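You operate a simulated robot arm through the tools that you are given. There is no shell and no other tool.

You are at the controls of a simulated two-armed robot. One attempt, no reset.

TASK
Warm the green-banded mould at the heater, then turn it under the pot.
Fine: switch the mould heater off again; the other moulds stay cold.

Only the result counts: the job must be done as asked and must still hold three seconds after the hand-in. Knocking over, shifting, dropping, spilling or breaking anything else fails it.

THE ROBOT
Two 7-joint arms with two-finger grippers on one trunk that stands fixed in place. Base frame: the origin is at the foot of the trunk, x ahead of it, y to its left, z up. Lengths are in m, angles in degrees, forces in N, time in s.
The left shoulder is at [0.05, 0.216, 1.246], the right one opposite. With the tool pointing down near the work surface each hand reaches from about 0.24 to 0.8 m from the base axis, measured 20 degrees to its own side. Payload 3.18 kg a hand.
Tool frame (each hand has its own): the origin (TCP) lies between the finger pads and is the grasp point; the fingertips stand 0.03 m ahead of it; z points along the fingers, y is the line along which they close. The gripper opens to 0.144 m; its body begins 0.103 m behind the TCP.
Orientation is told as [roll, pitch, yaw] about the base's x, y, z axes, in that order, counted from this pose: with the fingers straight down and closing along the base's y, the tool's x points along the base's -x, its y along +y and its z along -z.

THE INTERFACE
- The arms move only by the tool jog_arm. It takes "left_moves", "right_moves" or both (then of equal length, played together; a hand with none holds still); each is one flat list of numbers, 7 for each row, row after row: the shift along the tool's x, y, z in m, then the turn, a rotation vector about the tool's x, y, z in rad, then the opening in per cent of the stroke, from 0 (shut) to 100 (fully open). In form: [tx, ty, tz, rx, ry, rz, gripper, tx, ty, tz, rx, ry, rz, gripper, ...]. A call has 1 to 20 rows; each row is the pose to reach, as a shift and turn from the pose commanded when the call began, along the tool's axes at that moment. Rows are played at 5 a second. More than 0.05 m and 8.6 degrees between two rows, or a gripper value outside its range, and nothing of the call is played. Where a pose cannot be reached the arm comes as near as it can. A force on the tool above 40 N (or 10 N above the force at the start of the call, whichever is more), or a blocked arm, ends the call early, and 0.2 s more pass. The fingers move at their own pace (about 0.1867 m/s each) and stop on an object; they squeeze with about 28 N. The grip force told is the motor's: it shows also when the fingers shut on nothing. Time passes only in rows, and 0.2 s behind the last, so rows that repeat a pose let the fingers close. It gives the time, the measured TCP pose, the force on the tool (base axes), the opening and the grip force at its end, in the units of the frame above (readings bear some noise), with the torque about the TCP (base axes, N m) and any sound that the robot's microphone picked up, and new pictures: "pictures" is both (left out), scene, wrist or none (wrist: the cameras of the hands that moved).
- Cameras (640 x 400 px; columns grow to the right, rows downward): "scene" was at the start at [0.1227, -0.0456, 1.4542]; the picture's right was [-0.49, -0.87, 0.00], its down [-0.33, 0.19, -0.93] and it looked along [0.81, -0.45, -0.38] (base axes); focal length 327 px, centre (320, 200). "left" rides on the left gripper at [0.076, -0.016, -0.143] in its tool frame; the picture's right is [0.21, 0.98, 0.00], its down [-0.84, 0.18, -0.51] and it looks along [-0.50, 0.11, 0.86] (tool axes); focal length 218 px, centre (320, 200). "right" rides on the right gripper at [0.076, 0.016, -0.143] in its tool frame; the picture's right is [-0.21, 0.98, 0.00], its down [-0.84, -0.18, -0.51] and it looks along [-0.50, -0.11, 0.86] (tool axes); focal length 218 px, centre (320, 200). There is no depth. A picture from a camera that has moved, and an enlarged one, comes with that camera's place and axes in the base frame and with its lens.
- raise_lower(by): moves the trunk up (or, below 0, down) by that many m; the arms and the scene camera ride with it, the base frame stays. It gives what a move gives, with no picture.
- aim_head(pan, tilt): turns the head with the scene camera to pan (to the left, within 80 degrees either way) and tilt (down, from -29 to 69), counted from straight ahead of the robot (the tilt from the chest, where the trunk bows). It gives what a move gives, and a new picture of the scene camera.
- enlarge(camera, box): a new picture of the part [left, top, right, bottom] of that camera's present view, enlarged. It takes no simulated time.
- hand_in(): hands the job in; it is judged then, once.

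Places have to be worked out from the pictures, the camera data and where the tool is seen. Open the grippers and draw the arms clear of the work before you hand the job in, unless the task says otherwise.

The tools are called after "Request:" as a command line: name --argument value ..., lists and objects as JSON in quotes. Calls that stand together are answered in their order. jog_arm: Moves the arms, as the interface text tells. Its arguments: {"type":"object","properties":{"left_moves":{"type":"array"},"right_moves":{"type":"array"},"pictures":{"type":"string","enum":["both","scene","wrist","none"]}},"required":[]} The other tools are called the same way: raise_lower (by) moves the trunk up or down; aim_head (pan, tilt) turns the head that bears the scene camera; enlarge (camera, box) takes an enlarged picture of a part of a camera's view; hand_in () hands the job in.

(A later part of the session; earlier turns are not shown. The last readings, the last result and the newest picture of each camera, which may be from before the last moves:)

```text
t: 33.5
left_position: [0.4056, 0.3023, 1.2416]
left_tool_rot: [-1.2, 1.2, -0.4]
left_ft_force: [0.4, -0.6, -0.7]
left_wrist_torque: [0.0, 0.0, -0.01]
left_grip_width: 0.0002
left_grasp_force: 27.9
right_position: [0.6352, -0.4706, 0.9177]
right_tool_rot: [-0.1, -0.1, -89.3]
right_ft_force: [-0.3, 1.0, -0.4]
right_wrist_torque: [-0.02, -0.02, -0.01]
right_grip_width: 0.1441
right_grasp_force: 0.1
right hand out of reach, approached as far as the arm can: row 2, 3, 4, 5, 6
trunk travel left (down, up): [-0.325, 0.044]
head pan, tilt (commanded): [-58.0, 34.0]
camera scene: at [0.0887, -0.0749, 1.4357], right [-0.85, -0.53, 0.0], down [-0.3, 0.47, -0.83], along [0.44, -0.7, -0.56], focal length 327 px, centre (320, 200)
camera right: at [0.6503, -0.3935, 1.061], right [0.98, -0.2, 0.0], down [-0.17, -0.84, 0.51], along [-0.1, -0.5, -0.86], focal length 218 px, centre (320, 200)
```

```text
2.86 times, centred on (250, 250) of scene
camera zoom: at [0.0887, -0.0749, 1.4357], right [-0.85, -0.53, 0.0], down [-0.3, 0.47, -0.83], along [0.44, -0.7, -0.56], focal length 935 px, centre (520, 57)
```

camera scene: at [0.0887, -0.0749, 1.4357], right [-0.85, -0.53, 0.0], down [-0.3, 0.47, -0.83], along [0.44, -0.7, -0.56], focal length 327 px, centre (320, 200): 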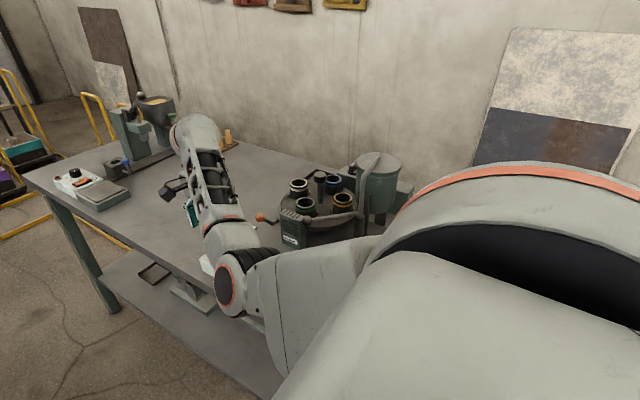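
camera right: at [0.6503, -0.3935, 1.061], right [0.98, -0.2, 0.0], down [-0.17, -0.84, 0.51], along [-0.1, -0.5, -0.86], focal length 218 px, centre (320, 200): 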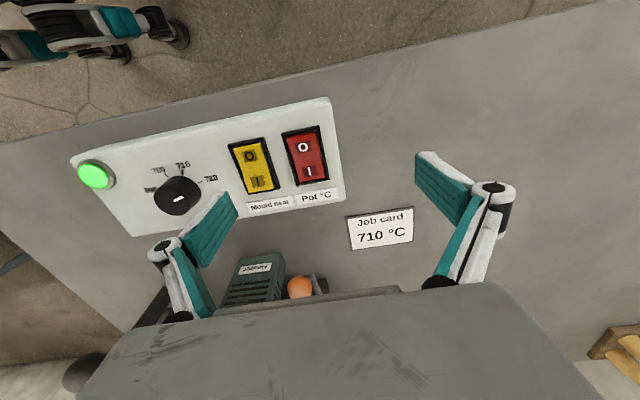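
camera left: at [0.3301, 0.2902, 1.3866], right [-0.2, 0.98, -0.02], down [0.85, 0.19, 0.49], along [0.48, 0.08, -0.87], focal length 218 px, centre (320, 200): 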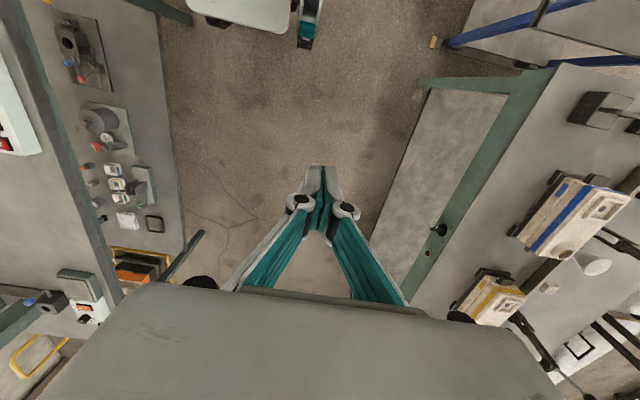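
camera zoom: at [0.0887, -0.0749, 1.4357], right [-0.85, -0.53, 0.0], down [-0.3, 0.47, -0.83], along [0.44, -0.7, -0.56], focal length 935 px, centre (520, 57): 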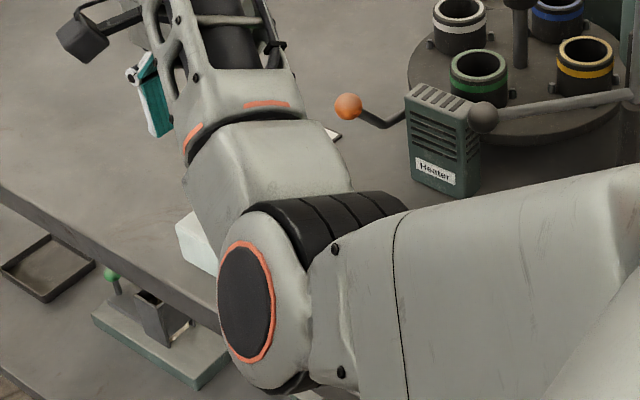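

That pose is at the wrist limit near the work surface: the hand stopped at x = 0.635, z = 0.918 without contact. The same spot is comfortable 10 cm higher relative to the shoulder, so I'll lift the hand and then lower the trunk.

Request:
jog_arm --right_moves '[0, 0, -0.045, 0, 0, 0, 100, 0, 0.005, -0.09, 0, 0, 0, 100, 0, 0.01, -0.135, 0, 0, 0, 100, 0, 0.018, -0.18, 0, 0, 0, 100]' --pictures "none"

Request:
raise_lower --by -0.1

Request:
enlarge --camera "right" --box '[120, 60, 420, 260]'

Request:
enlarge --camera "scene" --box '[0, 0, 640, 400]'

```text
t: 34.2
left_position: [0.4057, 0.3023, 1.2421]
left_tool_rot: [-1.3, 1.0, -0.4]
left_ft_force: [0.3, -0.1, 0.2]
left_wrist_torque: [-0.03, 0.0, -0.01]
left_grip_width: 0.0
left_grasp_force: 28.3
right_position: [0.6564, -0.4681, 1.0599]
right_tool_rot: [-1.1, -14.0, -84.5]
right_ft_force: [-0.4, 1.1, 0.4]
right_wrist_torque: [0.01, 0.0, 0.0]
right_grip_width: 0.1437
right_grasp_force: 0.0
trunk travel left (down, up): [-0.325, 0.044]
head pan, tilt (commanded): [-58.0, 34.0]
stopped in row 3 (right hand): the arm was blocked; the commanded pose is now the measured one
```

```text
t: 35.5
left_position: [0.4073, 0.3006, 1.1392]
left_tool_rot: [-1.1, 1.6, -0.4]
left_ft_force: [-0.3, 0.0, -0.8]
left_wrist_torque: [0.02, 0.0, 0.01]
left_grip_width: 0.0001
left_grasp_force: 28.0
right_position: [0.6655, -0.4662, 0.9841]
right_tool_rot: [-2.6, -23.0, -81.1]
right_ft_force: [0.0, 0.5, -0.7]
right_wrist_torque: [0.01, -0.03, 0.02]
right_grip_width: 0.144
right_grasp_force: 0.1
trunk travel left (down, up): [-0.226, 0.144]
head pan, tilt (commanded): [-58.0, 34.0]
stopped: the arm was blocked; the commanded pose is now the measured one
```

```text
2.00 times, centred on (270, 160) of right
camera zoom: at [0.6699, -0.3394, 1.0858], right [1.0, -0.06, 0.04], down [-0.07, -0.59, 0.8], along [-0.02, -0.8, -0.59], focal length 436 px, centre (420, 280)
```

zoom: 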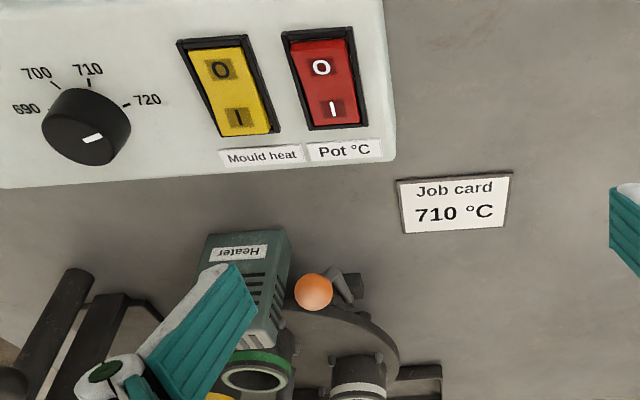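

```text
1.00 times, centred on (320, 200) of scene (not enlarged: the box is as wide or as high as the picture)
camera zoom: at [0.1245, -0.0753, 1.3336], right [-0.85, -0.53, 0.0], down [-0.3, 0.47, -0.83], along [0.44, -0.7, -0.56], focal length 327 px, centre (320, 200)
```

zoom: 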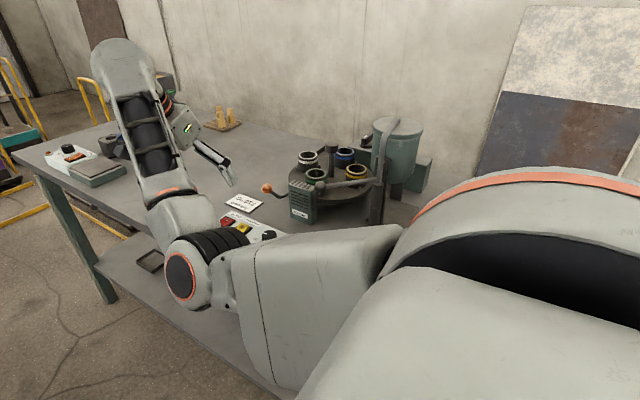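

Both the lift and the trunk move reported "blocked" and the tool has tilted, so part of the arm may be touching something. I'll inspect the scene closely before moving anything.

Request:
enlarge --camera "scene" --box '[130, 150, 350, 320]'

Request:
enlarge --camera "right" --box '[0, 0, 640, 400]'

Request:
enlarge --camera "left" --box '[0, 0, 200, 200]'

```text
2.35 times, centred on (240, 235) of scene
camera zoom: at [0.1245, -0.0753, 1.3336], right [-0.85, -0.53, 0.0], down [-0.3, 0.47, -0.83], along [0.44, -0.7, -0.56], focal length 770 px, centre (508, 118)
```

zoom: 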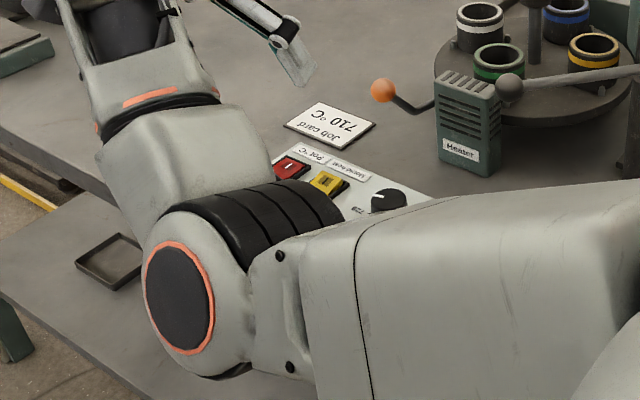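

```text
1.00 times, centred on (320, 200) of right (not enlarged: the box is as wide or as high as the picture)
camera zoom: at [0.6699, -0.3394, 1.0858], right [1.0, -0.06, 0.04], down [-0.07, -0.59, 0.8], along [-0.02, -0.8, -0.59], focal length 218 px, centre (320, 200)
```

zoom: 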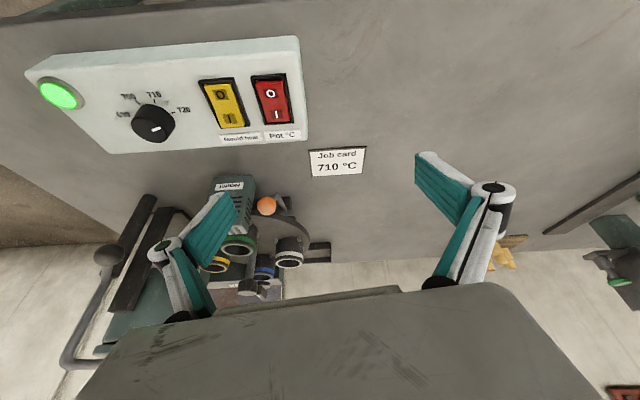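

```text
2.00 times, centred on (100, 100) of left
camera zoom: at [0.3339, 0.2892, 1.2839], right [-0.2, 0.98, -0.01], down [0.86, 0.18, 0.48], along [0.47, 0.08, -0.88], focal length 436 px, centre (760, 400)
```

zoom: 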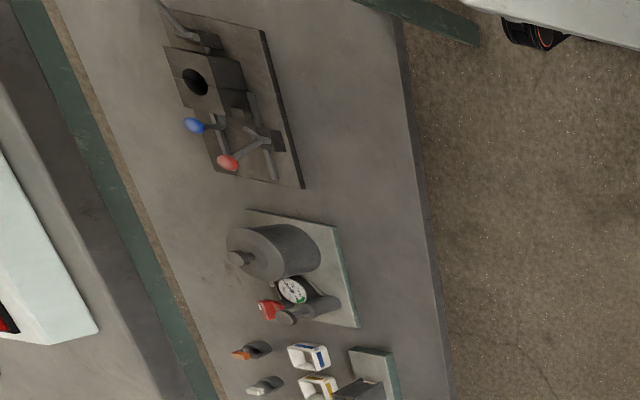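

The control box hasn't moved: the I mark still computes to (0.574, -0.468). The elbow is only in front of it, and the force is zero. The arm probably hung at a joint limit, so I'll ease the tool back to vertical while rising a little.

Request:
jog_arm --right_moves '[-0.006, 0, -0.014, -0.0034, 0.101, 0.036, 100, -0.012, 0, -0.028, -0.0068, 0.202, 0.072, 100, -0.018, 0, -0.042, -0.0101, 0.303, 0.108, 100, -0.0234, 0, -0.0552, -0.0135, 0.404, 0.144, 100]' --pictures "both"

```text
t: 36.5
left_position: [0.4075, 0.303, 1.1393]
left_tool_rot: [-1.2, 1.5, -0.5]
left_ft_force: [0.3, 0.2, -0.5]
left_wrist_torque: [-0.01, -0.02, -0.03]
left_grip_width: 0.0
left_grasp_force: 28.0
right_position: [0.6693, -0.465, 1.0456]
right_tool_rot: [0.0, 0.5, -89.9]
right_ft_force: [0.2, -0.3, -0.2]
right_wrist_torque: [-0.03, 0.0, -0.02]
right_grip_width: 0.1438
right_grasp_force: 0.1
trunk travel left (down, up): [-0.226, 0.144]
head pan, tilt (commanded): [-58.0, 34.0]
camera scene: at [0.1241, -0.0752, 1.3339], right [-0.85, -0.53, 0.0], down [-0.3, 0.47, -0.83], along [0.44, -0.7, -0.56], focal length 327 px, centre (320, 200)
camera right: at [0.6854, -0.3898, 1.1887], right [0.98, -0.21, 0.0], down [-0.18, -0.85, 0.5], along [-0.1, -0.49, -0.87], focal length 218 px, centre (320, 200)
```

scene: 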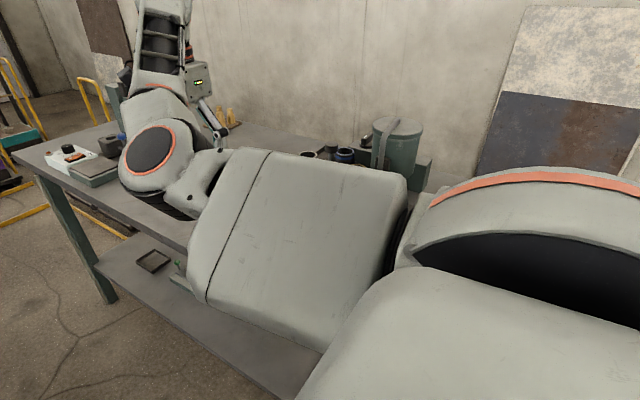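
right: 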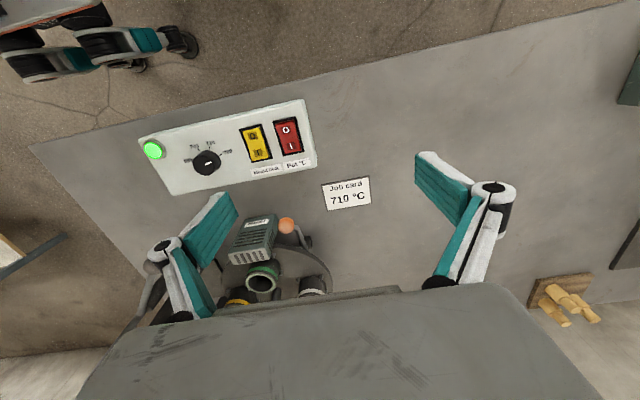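

Recovered: the tool is vertical at (0.669, -0.465, 1.046) and the elbow is higher again. I'll align over the rocker and descend to z ≈ 0.95 first.

Request:
jog_arm --right_moves '[-0.0035, -0.0075, 0.03, 0, 0, 0, 100, -0.0065, -0.015, 0.065, 0, 0, 0, 100, -0.0065, -0.015, 0.095, 0, 0, 0, 100]' --pictures "both"

Request:
enlarge --camera "right" --box '[140, 80, 340, 220]'

```text
t: 37.3
left_position: [0.4076, 0.3019, 1.1383]
left_tool_rot: [-1.2, 1.7, -0.5]
left_ft_force: [0.2, -0.2, -0.2]
left_wrist_torque: [0.02, 0.03, -0.01]
left_grip_width: 0.0001
left_grasp_force: 28.6
right_position: [0.655, -0.4695, 0.9481]
right_tool_rot: [0.1, 0.5, -89.9]
right_ft_force: [0.4, 0.0, 0.1]
right_wrist_torque: [0.04, 0.04, 0.0]
right_grip_width: 0.1442
right_grasp_force: 0.0
trunk travel left (down, up): [-0.226, 0.144]
head pan, tilt (commanded): [-58.0, 34.0]
camera scene: at [0.1252, -0.0757, 1.3337], right [-0.85, -0.53, 0.0], down [-0.3, 0.47, -0.83], along [0.44, -0.7, -0.56], focal length 327 px, centre (320, 200)
camera right: at [0.6705, -0.3945, 1.0916], right [0.98, -0.21, 0.0], down [-0.18, -0.85, 0.5], along [-0.1, -0.49, -0.87], focal length 218 px, centre (320, 200)
```

scene: 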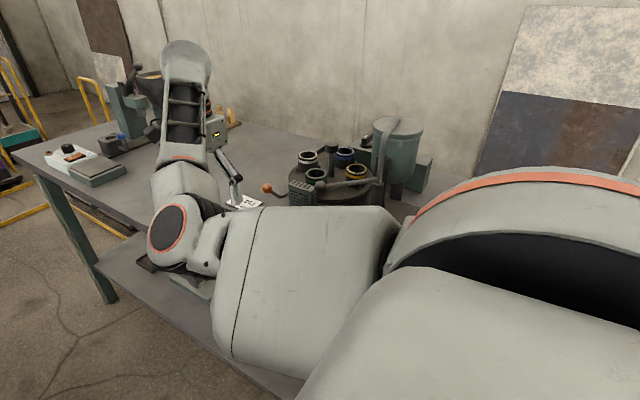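
right: 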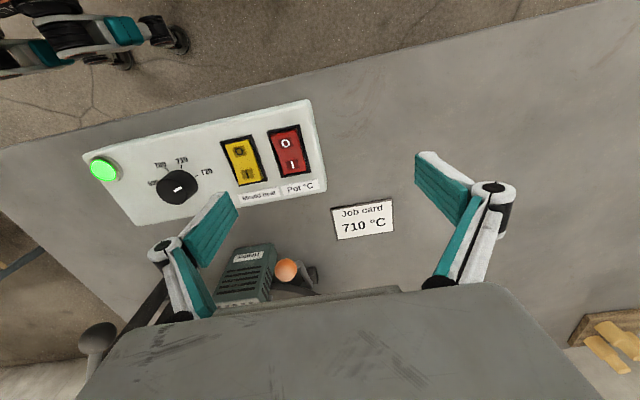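

```text
2.86 times, centred on (240, 150) of right
camera zoom: at [0.6705, -0.3945, 1.0916], right [0.98, -0.21, 0.0], down [-0.18, -0.85, 0.5], along [-0.1, -0.49, -0.87], focal length 624 px, centre (549, 343)
```

zoom: 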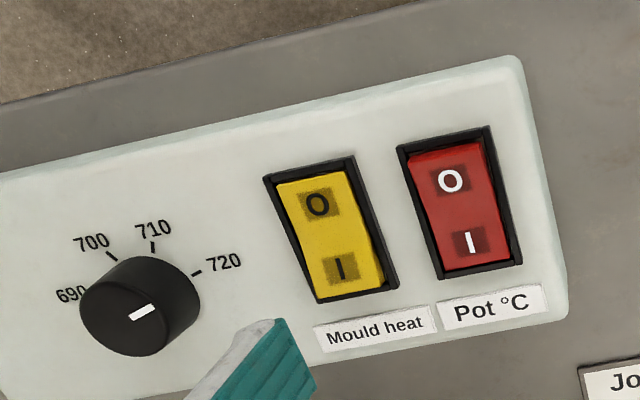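

The I mark computes to (0.576, -0.469), so I'll shift 2.5 mm outward and go down in small steps to z ≈ 0.90.

Request:
jog_arm --right_moves '[-0.0025, 0, 0.02, 0, 0, 0, 100, -0.0025, 0, 0.03, 0, 0, 0, 100, -0.0025, 0, 0.038, 0, 0, 0, 100, -0.0025, 0, 0.044, 0, 0, 0, 100, -0.0025, 0, 0.048, 0, 0, 0, 100]' --pictures "both"

Request:
enlarge --camera "right" --box '[140, 100, 340, 240]'

```text
t: 38.5
left_position: [0.4071, 0.3005, 1.1389]
left_tool_rot: [-1.2, 1.6, -0.6]
left_ft_force: [-0.2, -0.3, 0.6]
left_wrist_torque: [-0.01, 0.03, -0.01]
left_grip_width: 0.0
left_grasp_force: 28.0
right_position: [0.6552, -0.4717, 0.9024]
right_tool_rot: [0.2, 0.5, -89.9]
right_ft_force: [-0.5, -0.1, 0.3]
right_wrist_torque: [0.02, 0.02, 0.0]
right_grip_width: 0.1439
right_grasp_force: 0.1
trunk travel left (down, up): [-0.226, 0.144]
head pan, tilt (commanded): [-58.0, 34.0]
camera scene: at [0.1247, -0.0754, 1.3338], right [-0.85, -0.53, 0.0], down [-0.3, 0.47, -0.83], along [0.44, -0.7, -0.56], focal length 327 px, centre (320, 200)
camera right: at [0.6708, -0.3974, 1.0449], right [0.98, -0.21, 0.0], down [-0.18, -0.85, 0.5], along [-0.1, -0.49, -0.87], focal length 218 px, centre (320, 200)
```

scene: 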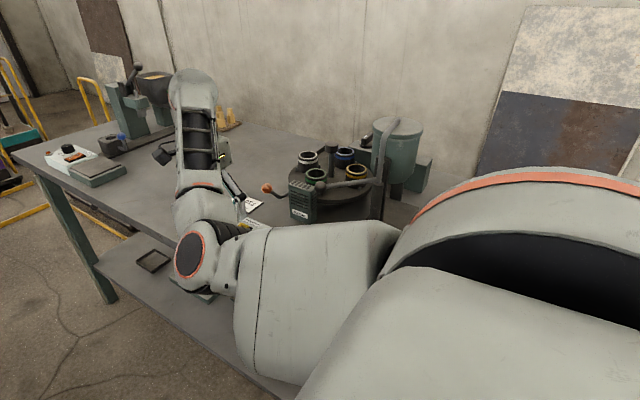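
right: 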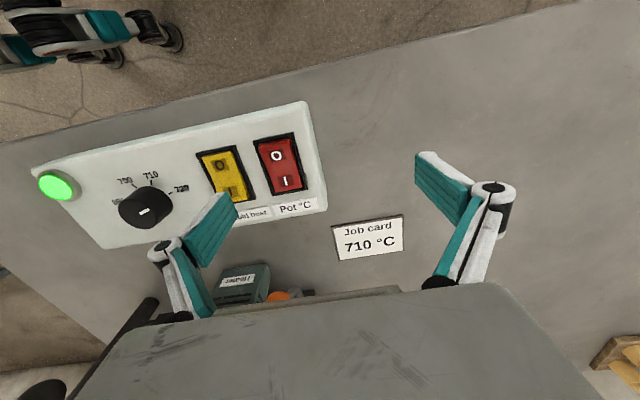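

```text
2.86 times, centred on (240, 170) of right
camera zoom: at [0.6708, -0.3974, 1.0449], right [0.98, -0.21, 0.0], down [-0.18, -0.85, 0.5], along [-0.1, -0.49, -0.87], focal length 624 px, centre (549, 286)
```

zoom: 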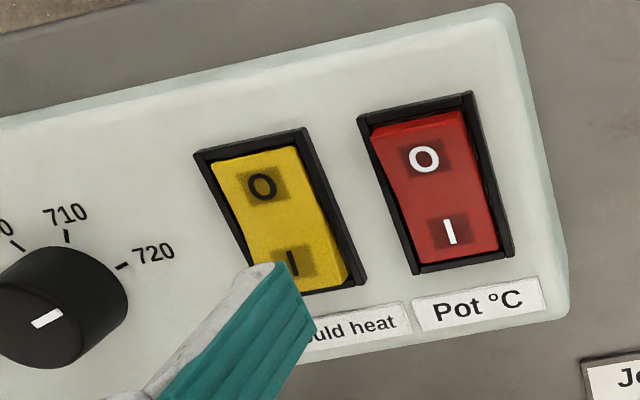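

The fingertip is about to meet the I end of the yellow rocker, clear of the red one. I'll keep descending in 2-3 mm steps.

Request:
jog_arm --right_moves '[0, 0, 0.004, 0, 0, 0, 100, 0, 0, 0.007, 0, 0, 0, 100, 0, 0, 0.01, 0, 0, 0, 100, 0, 0, 0.012, 0, 0, 0, 100]' --pictures "wrist"

Request:
enlarge --camera "right" --box '[140, 100, 340, 240]'

```text
t: 39.5
left_position: [0.4081, 0.3009, 1.1401]
left_tool_rot: [-1.2, 1.6, -0.5]
left_ft_force: [0.0, 0.0, -0.3]
left_wrist_torque: [0.01, -0.01, -0.03]
left_grip_width: 0.0
left_grasp_force: 28.4
right_position: [0.6546, -0.4725, 0.8898]
right_tool_rot: [0.0, 0.5, -89.9]
right_ft_force: [0.6, -0.3, -0.5]
right_wrist_torque: [0.01, -0.01, 0.0]
right_grip_width: 0.1437
right_grasp_force: 0.1
trunk travel left (down, up): [-0.226, 0.144]
head pan, tilt (commanded): [-58.0, 34.0]
camera right: at [0.6709, -0.3975, 1.0335], right [0.98, -0.21, 0.0], down [-0.18, -0.85, 0.5], along [-0.1, -0.49, -0.87], focal length 218 px, centre (320, 200)
```

right: 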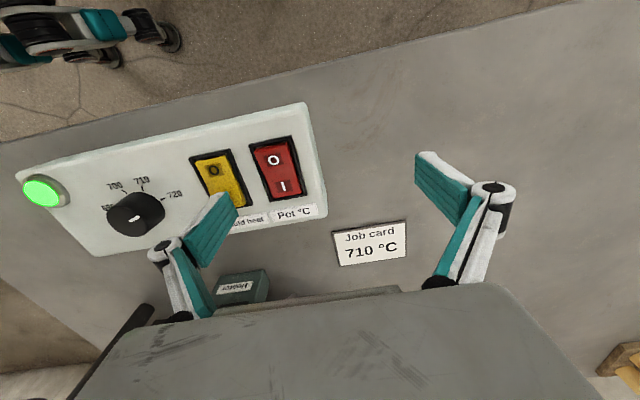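

```text
2.86 times, centred on (240, 170) of right
camera zoom: at [0.6709, -0.3975, 1.0335], right [0.98, -0.21, 0.0], down [-0.18, -0.85, 0.5], along [-0.1, -0.49, -0.87], focal length 624 px, centre (549, 286)
```

zoom: 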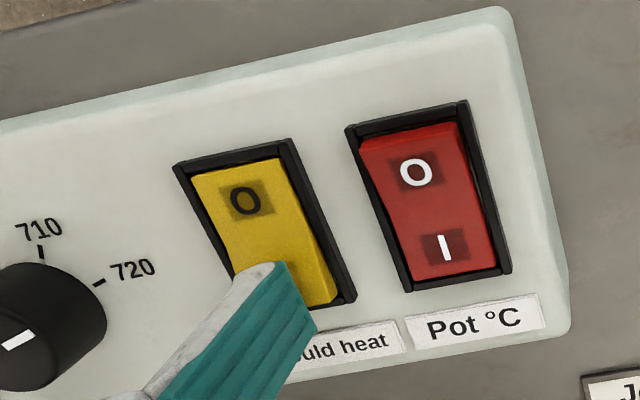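

No contact yet at TCP z = 0.890, which fits the tips being retracted when fully open. I'll continue down in 2 mm steps.

Request:
jog_arm --right_moves '[0, 0, 0.002, 0, 0, 0, 100, 0, 0, 0.004, 0, 0, 0, 100, 0, 0, 0.006, 0, 0, 0, 100, 0, 0, 0.008, 0, 0, 0, 100, 0, 0, 0.01, 0, 0, 0, 100]' --pictures "wrist"

Request:
enlarge --camera "right" --box '[140, 100, 340, 240]'

```text
t: 40.7
left_position: [0.4057, 0.303, 1.1389]
left_tool_rot: [-1.2, 1.5, -0.5]
left_ft_force: [0.4, 0.6, 0.0]
left_wrist_torque: [0.01, 0.02, -0.01]
left_grip_width: 0.0002
left_grasp_force: 27.9
right_position: [0.6546, -0.4733, 0.8839]
right_tool_rot: [0.3, 0.3, -89.9]
right_ft_force: [-6.4, -0.7, 17.4]
right_wrist_torque: [0.18, 1.33, 0.11]
right_grip_width: 0.1446
right_grasp_force: 0.0
trunk travel left (down, up): [-0.226, 0.144]
head pan, tilt (commanded): [-58.0, 34.0]
camera right: at [0.6699, -0.3974, 1.0264], right [0.98, -0.21, 0.0], down [-0.18, -0.85, 0.5], along [-0.1, -0.49, -0.86], focal length 218 px, centre (320, 200)
```

right: 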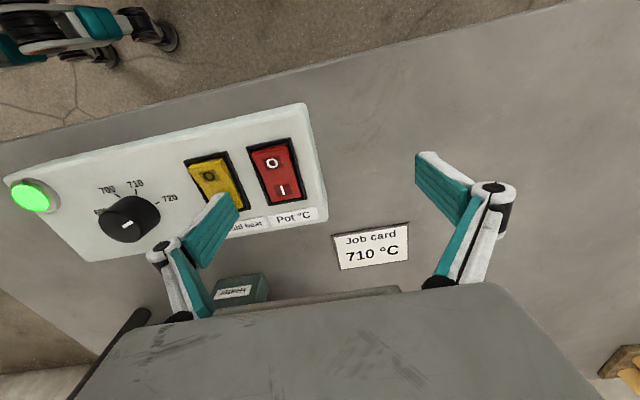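

```text
2.86 times, centred on (240, 170) of right
camera zoom: at [0.6699, -0.3974, 1.0264], right [0.98, -0.21, 0.0], down [-0.18, -0.85, 0.5], along [-0.1, -0.49, -0.86], focal length 624 px, centre (549, 286)
```

zoom: 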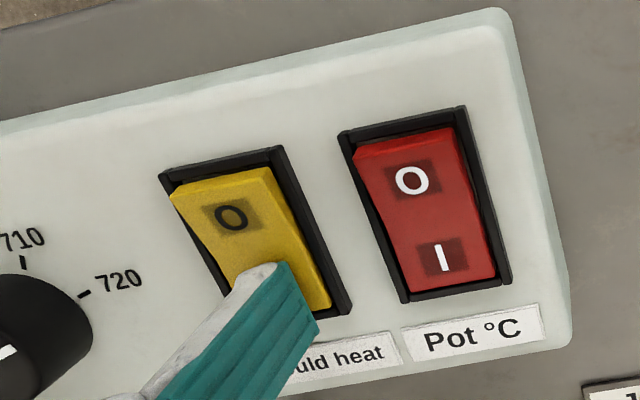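

The force rose to 17 N and yellow's O end now stands up, so mould heat is on. I'll lift the finger and look at the rocker, the heater and the green mould.

Request:
jog_arm --right_moves '[0, 0, -0.02, 0, 0, 0, 100, 0, 0, -0.05, 0, 0, 0, 100]' --pictures "both"

Request:
enlarge --camera "right" --box '[140, 80, 340, 220]'

Request:
enlarge --camera "scene" --box '[230, 120, 430, 245]'

```text
t: 41.3
left_position: [0.4076, 0.3019, 1.1384]
left_tool_rot: [-1.1, 1.6, -0.5]
left_ft_force: [0.9, 0.7, -0.3]
left_wrist_torque: [-0.02, 0.01, -0.03]
left_grip_width: 0.0
left_grasp_force: 28.5
right_position: [0.6557, -0.4727, 0.9314]
right_tool_rot: [0.0, 0.6, -89.9]
right_ft_force: [0.3, 0.0, 0.4]
right_wrist_torque: [-0.02, -0.02, -0.02]
right_grip_width: 0.1438
right_grasp_force: 0.1
trunk travel left (down, up): [-0.226, 0.144]
head pan, tilt (commanded): [-58.0, 34.0]
camera scene: at [0.1243, -0.0752, 1.3339], right [-0.85, -0.53, 0.0], down [-0.3, 0.47, -0.83], along [0.44, -0.7, -0.56], focal length 327 px, centre (320, 200)
camera right: at [0.6706, -0.3974, 1.0735], right [0.98, -0.21, 0.0], down [-0.18, -0.85, 0.5], along [-0.1, -0.49, -0.87], focal length 218 px, centre (320, 200)
```

scene: 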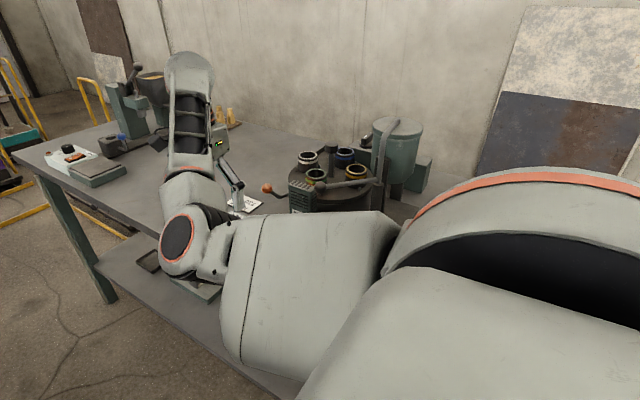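
right: 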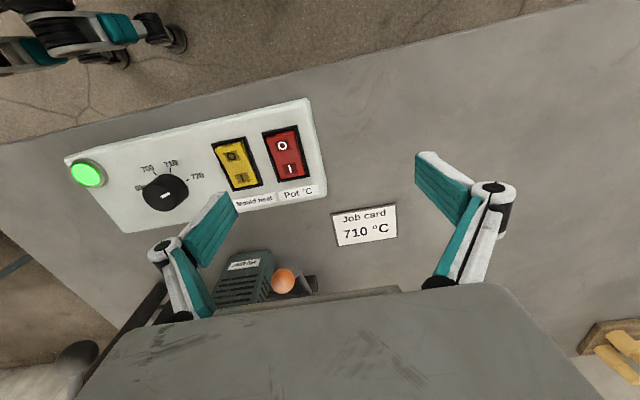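

```text
2.86 times, centred on (240, 150) of right
camera zoom: at [0.6706, -0.3974, 1.0735], right [0.98, -0.21, 0.0], down [-0.18, -0.85, 0.5], along [-0.1, -0.49, -0.87], focal length 624 px, centre (549, 343)
```

zoom: 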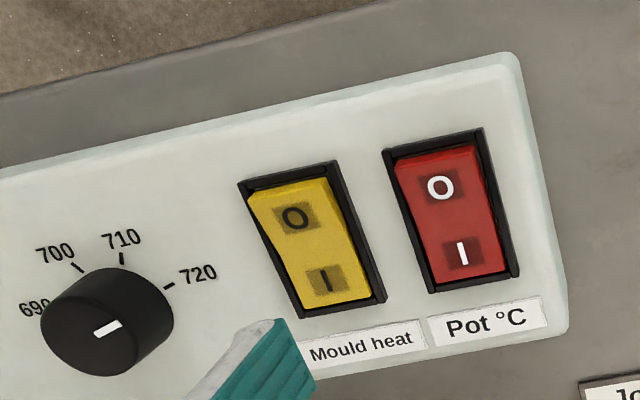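

```text
3.20 times, centred on (330, 182) of scene
camera zoom: at [0.1243, -0.0752, 1.3339], right [-0.85, -0.53, 0.0], down [-0.3, 0.47, -0.83], along [0.44, -0.7, -0.56], focal length 1047 px, centre (288, 256)
```

zoom: 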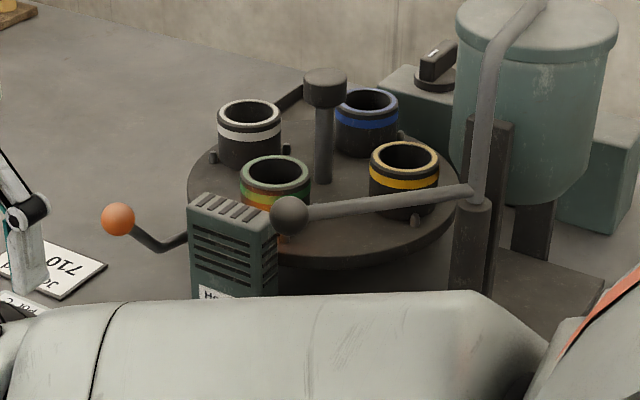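

Yellow is now on I, and the green mould shows a coloured tint below its band. I'll zoom in on it.

Request:
enlarge --camera "scene" --box '[285, 155, 345, 195]'

Request:
enlarge --camera "scene" --box '[285, 140, 385, 200]'

```text
10.00 times, centred on (315, 175) of scene
camera zoom: at [0.1243, -0.0752, 1.3339], right [-0.85, -0.53, 0.0], down [-0.3, 0.47, -0.83], along [0.44, -0.7, -0.56], focal length 3272 px, centre (370, 450)
```

zoom: 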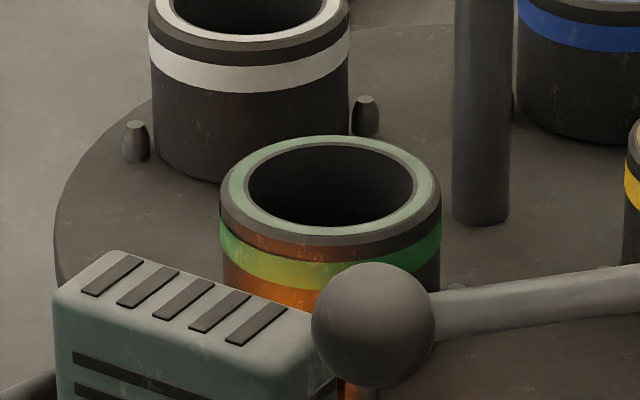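

```text
6.40 times, centred on (335, 170) of scene
camera zoom: at [0.1243, -0.0752, 1.3339], right [-0.85, -0.53, 0.0], down [-0.3, 0.47, -0.83], along [0.44, -0.7, -0.56], focal length 2094 px, centre (224, 392)
```

zoom: 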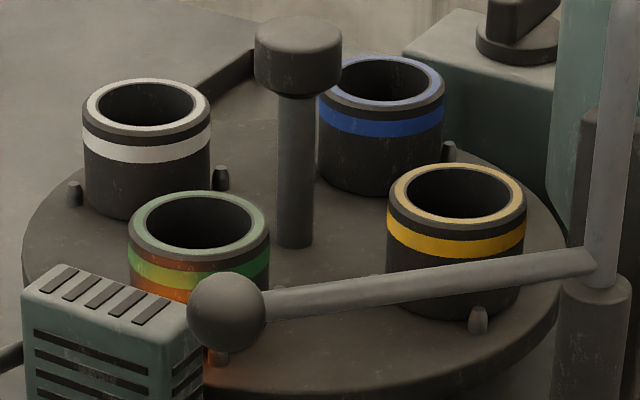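

The heater's orange glow falls on the green mould, so it is warming. While waiting, I'll move the finger above the O end at y ≈ -0.444 and hold for about 2 s.

Request:
jog_arm --right_moves '[0.015, 0, 0, 0, 0, 0, 100, 0.029, 0, 0, 0, 0, 0, 100, 0.029, 0, 0, 0, 0, 0, 100, 0.029, 0, 0, 0, 0, 0, 100, 0.029, 0, 0, 0, 0, 0, 100, 0.029, 0, 0, 0, 0, 0, 100, 0.029, 0, 0, 0, 0, 0, 100, 0.029, 0, 0, 0, 0, 0, 100, 0.029, 0, 0, 0, 0, 0, 100, 0.029, 0, 0, 0, 0, 0, 100]' --pictures "both"

Request:
enlarge --camera "scene" --box '[285, 140, 385, 200]'

Request:
enlarge --camera "right" --box '[140, 80, 340, 220]'

```text
t: 43.5
left_position: [0.407, 0.3017, 1.138]
left_tool_rot: [-1.1, 1.6, -0.4]
left_ft_force: [0.3, 0.1, -0.3]
left_wrist_torque: [-0.01, 0.0, -0.01]
left_grip_width: 0.0
left_grasp_force: 28.1
right_position: [0.6552, -0.444, 0.9297]
right_tool_rot: [0.1, 0.4, -90.0]
right_ft_force: [-0.4, 0.5, -0.5]
right_wrist_torque: [0.01, -0.02, -0.05]
right_grip_width: 0.1439
right_grasp_force: 0.1
trunk travel left (down, up): [-0.226, 0.144]
head pan, tilt (commanded): [-58.0, 34.0]
camera scene: at [0.1245, -0.0752, 1.3338], right [-0.85, -0.53, 0.0], down [-0.3, 0.47, -0.83], along [0.44, -0.7, -0.56], focal length 327 px, centre (320, 200)
camera right: at [0.6717, -0.3686, 1.0736], right [0.98, -0.21, 0.0], down [-0.18, -0.85, 0.5], along [-0.1, -0.49, -0.87], focal length 218 px, centre (320, 200)
```

scene: 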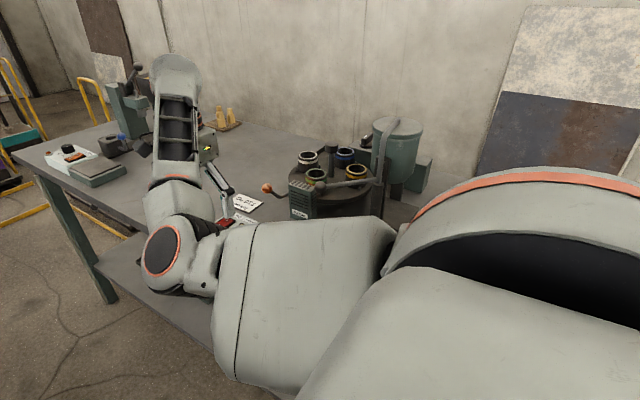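
right: 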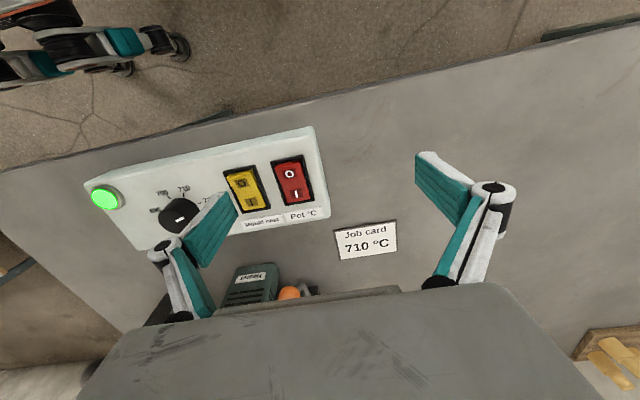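

```text
6.40 times, centred on (335, 170) of scene
camera zoom: at [0.1245, -0.0752, 1.3338], right [-0.85, -0.53, 0.0], down [-0.3, 0.47, -0.83], along [0.44, -0.7, -0.56], focal length 2094 px, centre (224, 392)
```

zoom: 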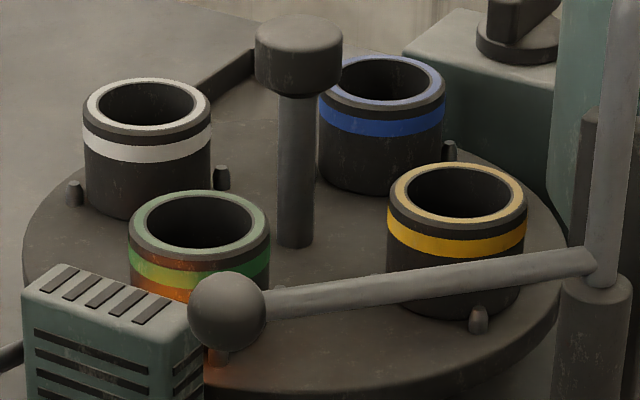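

```text
2.86 times, centred on (240, 150) of right
camera zoom: at [0.6717, -0.3686, 1.0736], right [0.98, -0.21, 0.0], down [-0.18, -0.85, 0.5], along [-0.1, -0.49, -0.87], focal length 624 px, centre (549, 343)
```

zoom: 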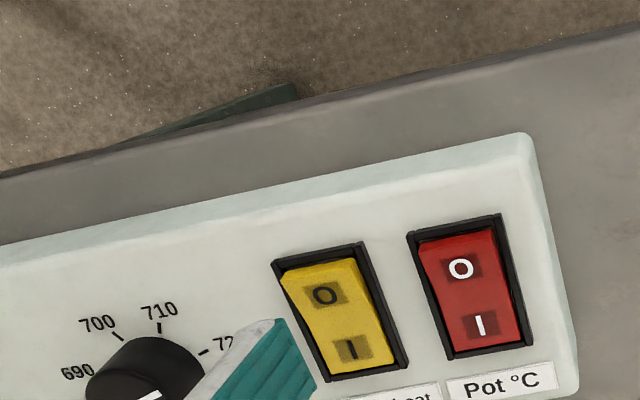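

At t = 43.5 the heater glow is steady, with no clear change in the mould itself. I'll hold another 4 s and compare.

Request:
jog_arm --right_moves '[0, 0, 0, 0, 0, 0, 100, 0, 0, 0, 0, 0, 0, 100, 0, 0, 0, 0, 0, 0, 100, 0, 0, 0, 0, 0, 0, 100, 0, 0, 0, 0, 0, 0, 100, 0, 0, 0, 0, 0, 0, 100, 0, 0, 0, 0, 0, 0, 100, 0, 0, 0, 0, 0, 0, 100, 0, 0, 0, 0, 0, 0, 100, 0, 0, 0, 0, 0, 0, 100, 0, 0, 0, 0, 0, 0, 100, 0, 0, 0, 0, 0, 0, 100, 0, 0, 0, 0, 0, 0, 100, 0, 0, 0, 0, 0, 0, 100, 0, 0, 0, 0, 0, 0, 100, 0, 0, 0, 0, 0, 0, 100, 0, 0, 0, 0, 0, 0, 100, 0, 0, 0, 0, 0, 0, 100, 0, 0, 0, 0, 0, 0, 100]' --pictures "none"

Request:
enlarge --camera "scene" --box '[285, 140, 385, 200]'

Request:
enlarge --camera "scene" --box '[295, 155, 335, 185]'

```text
t: 47.5
left_position: [0.4072, 0.3014, 1.1378]
left_tool_rot: [-1.2, 1.6, -0.5]
left_ft_force: [-0.9, 0.0, 0.0]
left_wrist_torque: [-0.01, 0.01, -0.02]
left_grip_width: 0.0
left_grasp_force: 28.0
right_position: [0.6551, -0.444, 0.9292]
right_tool_rot: [0.0, 0.3, -89.9]
right_ft_force: [-0.6, -0.6, -0.4]
right_wrist_torque: [0.0, 0.02, -0.02]
right_grip_width: 0.1439
right_grasp_force: 0.0
trunk travel left (down, up): [-0.226, 0.144]
head pan, tilt (commanded): [-58.0, 34.0]
```

```text
6.40 times, centred on (335, 170) of scene
camera zoom: at [0.1245, -0.0752, 1.3338], right [-0.85, -0.53, 0.0], down [-0.3, 0.47, -0.83], along [0.44, -0.7, -0.56], focal length 2094 px, centre (224, 392)
```

zoom: 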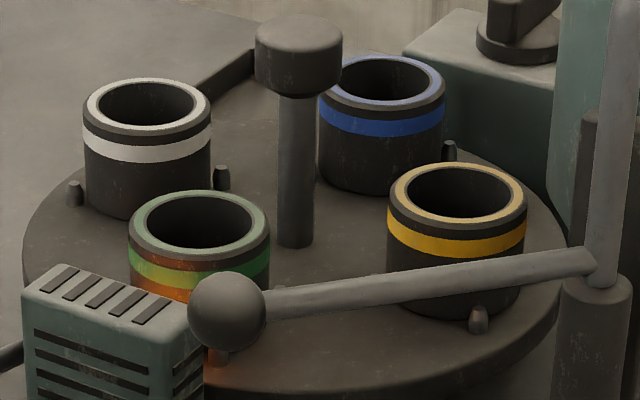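

```text
13.33 times, centred on (315, 170) of scene
camera zoom: at [0.1245, -0.0752, 1.3338], right [-0.85, -0.53, 0.0], down [-0.3, 0.47, -0.83], along [0.44, -0.7, -0.56], focal length 4362 px, centre (387, 600)
```

zoom: 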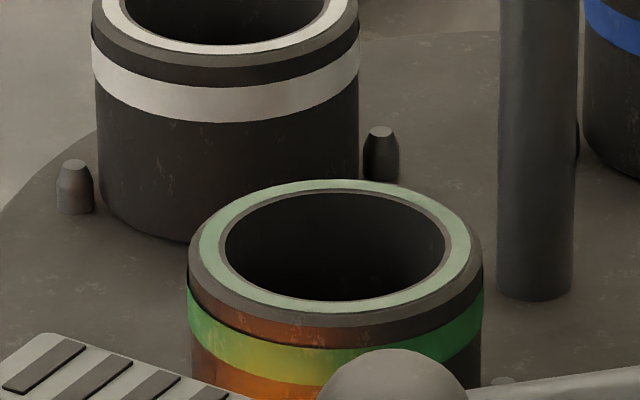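

No visible change yet at about 7 s of heating. I'll hold for another 4 s and check again.

Request:
jog_arm --right_moves '[0, 0, 0, 0, 0, 0, 100, 0, 0, 0, 0, 0, 0, 100, 0, 0, 0, 0, 0, 0, 100, 0, 0, 0, 0, 0, 0, 100, 0, 0, 0, 0, 0, 0, 100, 0, 0, 0, 0, 0, 0, 100, 0, 0, 0, 0, 0, 0, 100, 0, 0, 0, 0, 0, 0, 100, 0, 0, 0, 0, 0, 0, 100, 0, 0, 0, 0, 0, 0, 100, 0, 0, 0, 0, 0, 0, 100, 0, 0, 0, 0, 0, 0, 100, 0, 0, 0, 0, 0, 0, 100, 0, 0, 0, 0, 0, 0, 100, 0, 0, 0, 0, 0, 0, 100, 0, 0, 0, 0, 0, 0, 100, 0, 0, 0, 0, 0, 0, 100, 0, 0, 0, 0, 0, 0, 100, 0, 0, 0, 0, 0, 0, 100]' --pictures "none"

Request:
enlarge --camera "scene" --box '[285, 140, 385, 200]'

Request:
enlarge --camera "scene" --box '[295, 155, 335, 185]'

```text
t: 51.5
left_position: [0.4078, 0.3014, 1.1376]
left_tool_rot: [-1.3, 1.6, -0.5]
left_ft_force: [-1.1, 0.6, 0.8]
left_wrist_torque: [-0.03, 0.0, -0.02]
left_grip_width: 0.0
left_grasp_force: 27.6
right_position: [0.6562, -0.4439, 0.9295]
right_tool_rot: [0.1, 0.4, -89.9]
right_ft_force: [-0.3, 0.0, -0.1]
right_wrist_torque: [-0.02, 0.02, 0.02]
right_grip_width: 0.1436
right_grasp_force: 0.1
trunk travel left (down, up): [-0.226, 0.144]
head pan, tilt (commanded): [-58.0, 34.0]
```

```text
6.40 times, centred on (335, 170) of scene
camera zoom: at [0.1245, -0.0752, 1.3338], right [-0.85, -0.53, 0.0], down [-0.3, 0.47, -0.83], along [0.44, -0.7, -0.56], focal length 2094 px, centre (224, 392)
```

zoom: 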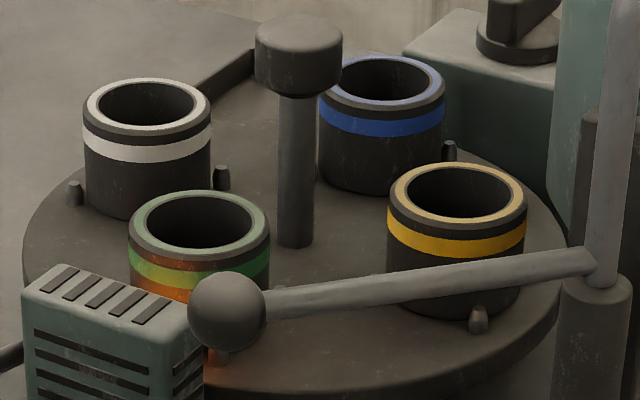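

```text
13.33 times, centred on (315, 170) of scene
camera zoom: at [0.1245, -0.0752, 1.3338], right [-0.85, -0.53, 0.0], down [-0.3, 0.47, -0.83], along [0.44, -0.7, -0.56], focal length 4362 px, centre (387, 600)
```

zoom: 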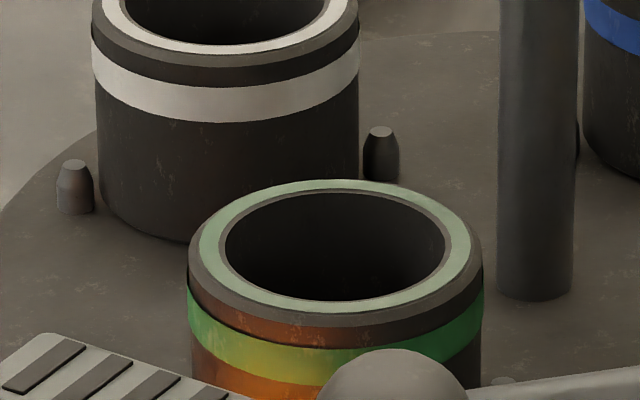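

There may be a faint change but nothing definite. I'll hold 4 s more and compare the mould's interior in close-up.

Request:
enlarge --camera "scene" --box '[303, 165, 327, 185]'

Request:
jog_arm --right_moves '[0, 0, 0, 0, 0, 0, 100, 0, 0, 0, 0, 0, 0, 100, 0, 0, 0, 0, 0, 0, 100, 0, 0, 0, 0, 0, 0, 100, 0, 0, 0, 0, 0, 0, 100, 0, 0, 0, 0, 0, 0, 100, 0, 0, 0, 0, 0, 0, 100, 0, 0, 0, 0, 0, 0, 100, 0, 0, 0, 0, 0, 0, 100, 0, 0, 0, 0, 0, 0, 100, 0, 0, 0, 0, 0, 0, 100, 0, 0, 0, 0, 0, 0, 100, 0, 0, 0, 0, 0, 0, 100, 0, 0, 0, 0, 0, 0, 100, 0, 0, 0, 0, 0, 0, 100, 0, 0, 0, 0, 0, 0, 100, 0, 0, 0, 0, 0, 0, 100, 0, 0, 0, 0, 0, 0, 100, 0, 0, 0, 0, 0, 0, 100]' --pictures "none"

Request:
enlarge --camera "scene" --box '[303, 165, 327, 185]'

Request:
enlarge --camera "scene" --box '[285, 140, 385, 200]'

```text
16.00 times, centred on (315, 175) of scene
camera zoom: at [0.1245, -0.0752, 1.3338], right [-0.85, -0.53, 0.0], down [-0.3, 0.47, -0.83], along [0.44, -0.7, -0.56], focal length 5234 px, centre (400, 600)
```

zoom: 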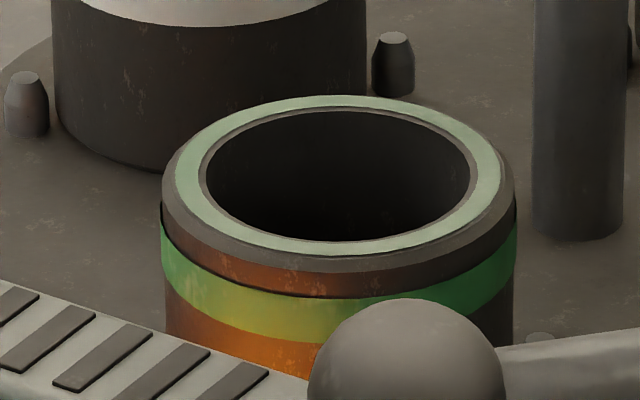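

```text
t: 55.5
left_position: [0.4082, 0.3016, 1.1386]
left_tool_rot: [-1.2, 1.6, -0.6]
left_ft_force: [0.5, -0.6, 0.3]
left_wrist_torque: [0.02, 0.0, 0.0]
left_grip_width: 0.0001
left_grasp_force: 27.7
right_position: [0.6558, -0.4435, 0.9294]
right_tool_rot: [0.0, 0.4, -89.9]
right_ft_force: [0.0, 0.4, 0.6]
right_wrist_torque: [0.01, 0.01, 0.04]
right_grip_width: 0.1439
right_grasp_force: 0.1
trunk travel left (down, up): [-0.226, 0.144]
head pan, tilt (commanded): [-58.0, 34.0]
```

```text
16.00 times, centred on (315, 175) of scene
camera zoom: at [0.1245, -0.0752, 1.3338], right [-0.85, -0.53, 0.0], down [-0.3, 0.47, -0.83], along [0.44, -0.7, -0.56], focal length 5234 px, centre (400, 600)
```

zoom: 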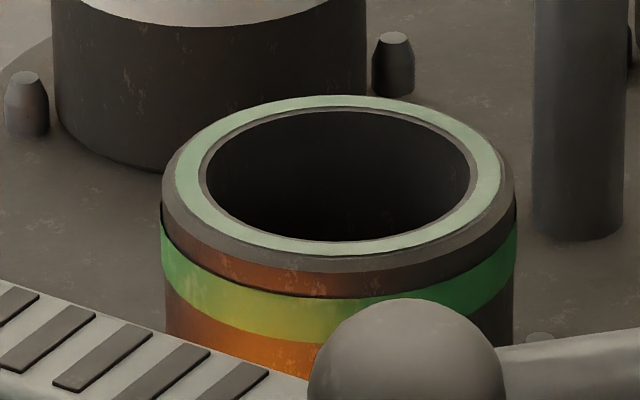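

```text
6.40 times, centred on (335, 170) of scene
camera zoom: at [0.1245, -0.0752, 1.3338], right [-0.85, -0.53, 0.0], down [-0.3, 0.47, -0.83], along [0.44, -0.7, -0.56], focal length 2094 px, centre (224, 392)
```

zoom: 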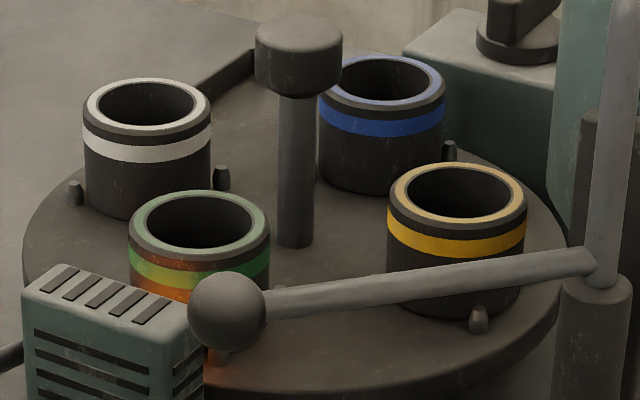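

There's no visible tint change, so I'll give it a generous soak with two more 4 s holds before switching off.

Request:
jog_arm --right_moves '[0, 0, 0, 0, 0, 0, 100, 0, 0, 0, 0, 0, 0, 100, 0, 0, 0, 0, 0, 0, 100, 0, 0, 0, 0, 0, 0, 100, 0, 0, 0, 0, 0, 0, 100, 0, 0, 0, 0, 0, 0, 100, 0, 0, 0, 0, 0, 0, 100, 0, 0, 0, 0, 0, 0, 100, 0, 0, 0, 0, 0, 0, 100, 0, 0, 0, 0, 0, 0, 100, 0, 0, 0, 0, 0, 0, 100, 0, 0, 0, 0, 0, 0, 100, 0, 0, 0, 0, 0, 0, 100, 0, 0, 0, 0, 0, 0, 100, 0, 0, 0, 0, 0, 0, 100, 0, 0, 0, 0, 0, 0, 100, 0, 0, 0, 0, 0, 0, 100, 0, 0, 0, 0, 0, 0, 100, 0, 0, 0, 0, 0, 0, 100]' --pictures "none"

Request:
jog_arm --right_moves '[0, 0, 0, 0, 0, 0, 100, 0, 0, 0, 0, 0, 0, 100, 0, 0, 0, 0, 0, 0, 100, 0, 0, 0, 0, 0, 0, 100, 0, 0, 0, 0, 0, 0, 100, 0, 0, 0, 0, 0, 0, 100, 0, 0, 0, 0, 0, 0, 100, 0, 0, 0, 0, 0, 0, 100, 0, 0, 0, 0, 0, 0, 100, 0, 0, 0, 0, 0, 0, 100, 0, 0, 0, 0, 0, 0, 100, 0, 0, 0, 0, 0, 0, 100, 0, 0, 0, 0, 0, 0, 100, 0, 0, 0, 0, 0, 0, 100, 0, 0, 0, 0, 0, 0, 100, 0, 0, 0, 0, 0, 0, 100, 0, 0, 0, 0, 0, 0, 100, 0, 0, 0, 0, 0, 0, 100, 0, 0, 0, 0, 0, 0, 100]' --pictures "none"

Request:
enlarge --camera "scene" --box '[285, 140, 385, 200]'

Request:
enlarge --camera "right" --box '[140, 100, 340, 320]'

```text
t: 59.5
left_position: [0.4073, 0.3014, 1.1384]
left_tool_rot: [-1.1, 1.6, -0.5]
left_ft_force: [-0.6, 0.5, -0.5]
left_wrist_torque: [-0.01, 0.02, -0.01]
left_grip_width: 0.0001
left_grasp_force: 28.0
right_position: [0.6556, -0.4435, 0.9304]
right_tool_rot: [0.1, 0.4, -89.9]
right_ft_force: [0.3, 0.4, 0.4]
right_wrist_torque: [-0.04, -0.01, 0.0]
right_grip_width: 0.1439
right_grasp_force: 0.0
trunk travel left (down, up): [-0.226, 0.144]
head pan, tilt (commanded): [-58.0, 34.0]
```

```text
t: 63.5
left_position: [0.4065, 0.3027, 1.1387]
left_tool_rot: [-1.3, 1.6, -0.5]
left_ft_force: [0.1, 1.1, 0.5]
left_wrist_torque: [0.01, 0.0, 0.0]
left_grip_width: 0.0001
left_grasp_force: 27.6
right_position: [0.6568, -0.444, 0.93]
right_tool_rot: [0.1, 0.3, -90.0]
right_ft_force: [0.3, 0.2, 1.1]
right_wrist_torque: [0.02, -0.03, -0.04]
right_grip_width: 0.1438
right_grasp_force: 0.0
trunk travel left (down, up): [-0.226, 0.144]
head pan, tilt (commanded): [-58.0, 34.0]
```

```text
6.40 times, centred on (335, 170) of scene
camera zoom: at [0.1245, -0.0752, 1.3338], right [-0.85, -0.53, 0.0], down [-0.3, 0.47, -0.83], along [0.44, -0.7, -0.56], focal length 2094 px, centre (224, 392)
```

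zoom: 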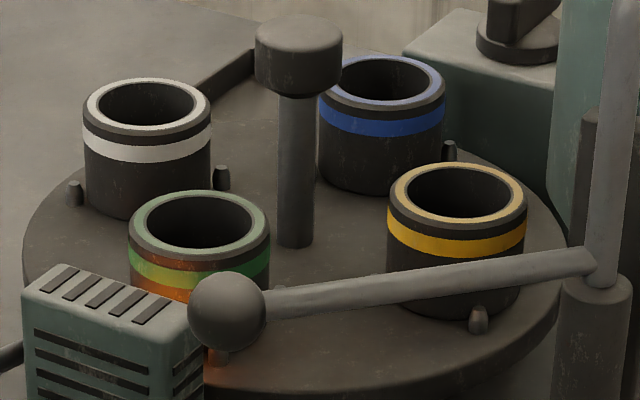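

```text
1.82 times, centred on (240, 210) of right
camera zoom: at [0.6717, -0.3686, 1.0736], right [0.98, -0.21, 0.0], down [-0.18, -0.85, 0.5], along [-0.1, -0.49, -0.87], focal length 397 px, centre (466, 182)
```

zoom: 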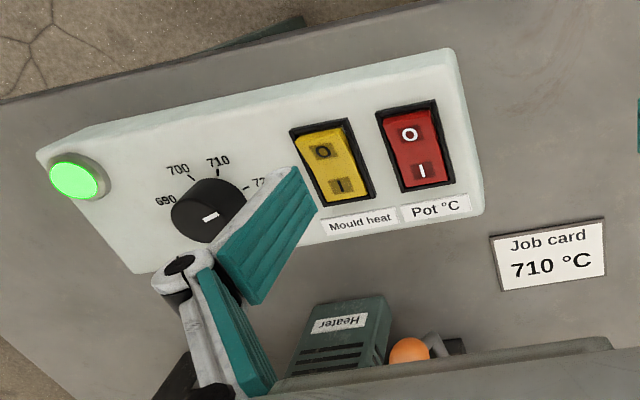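

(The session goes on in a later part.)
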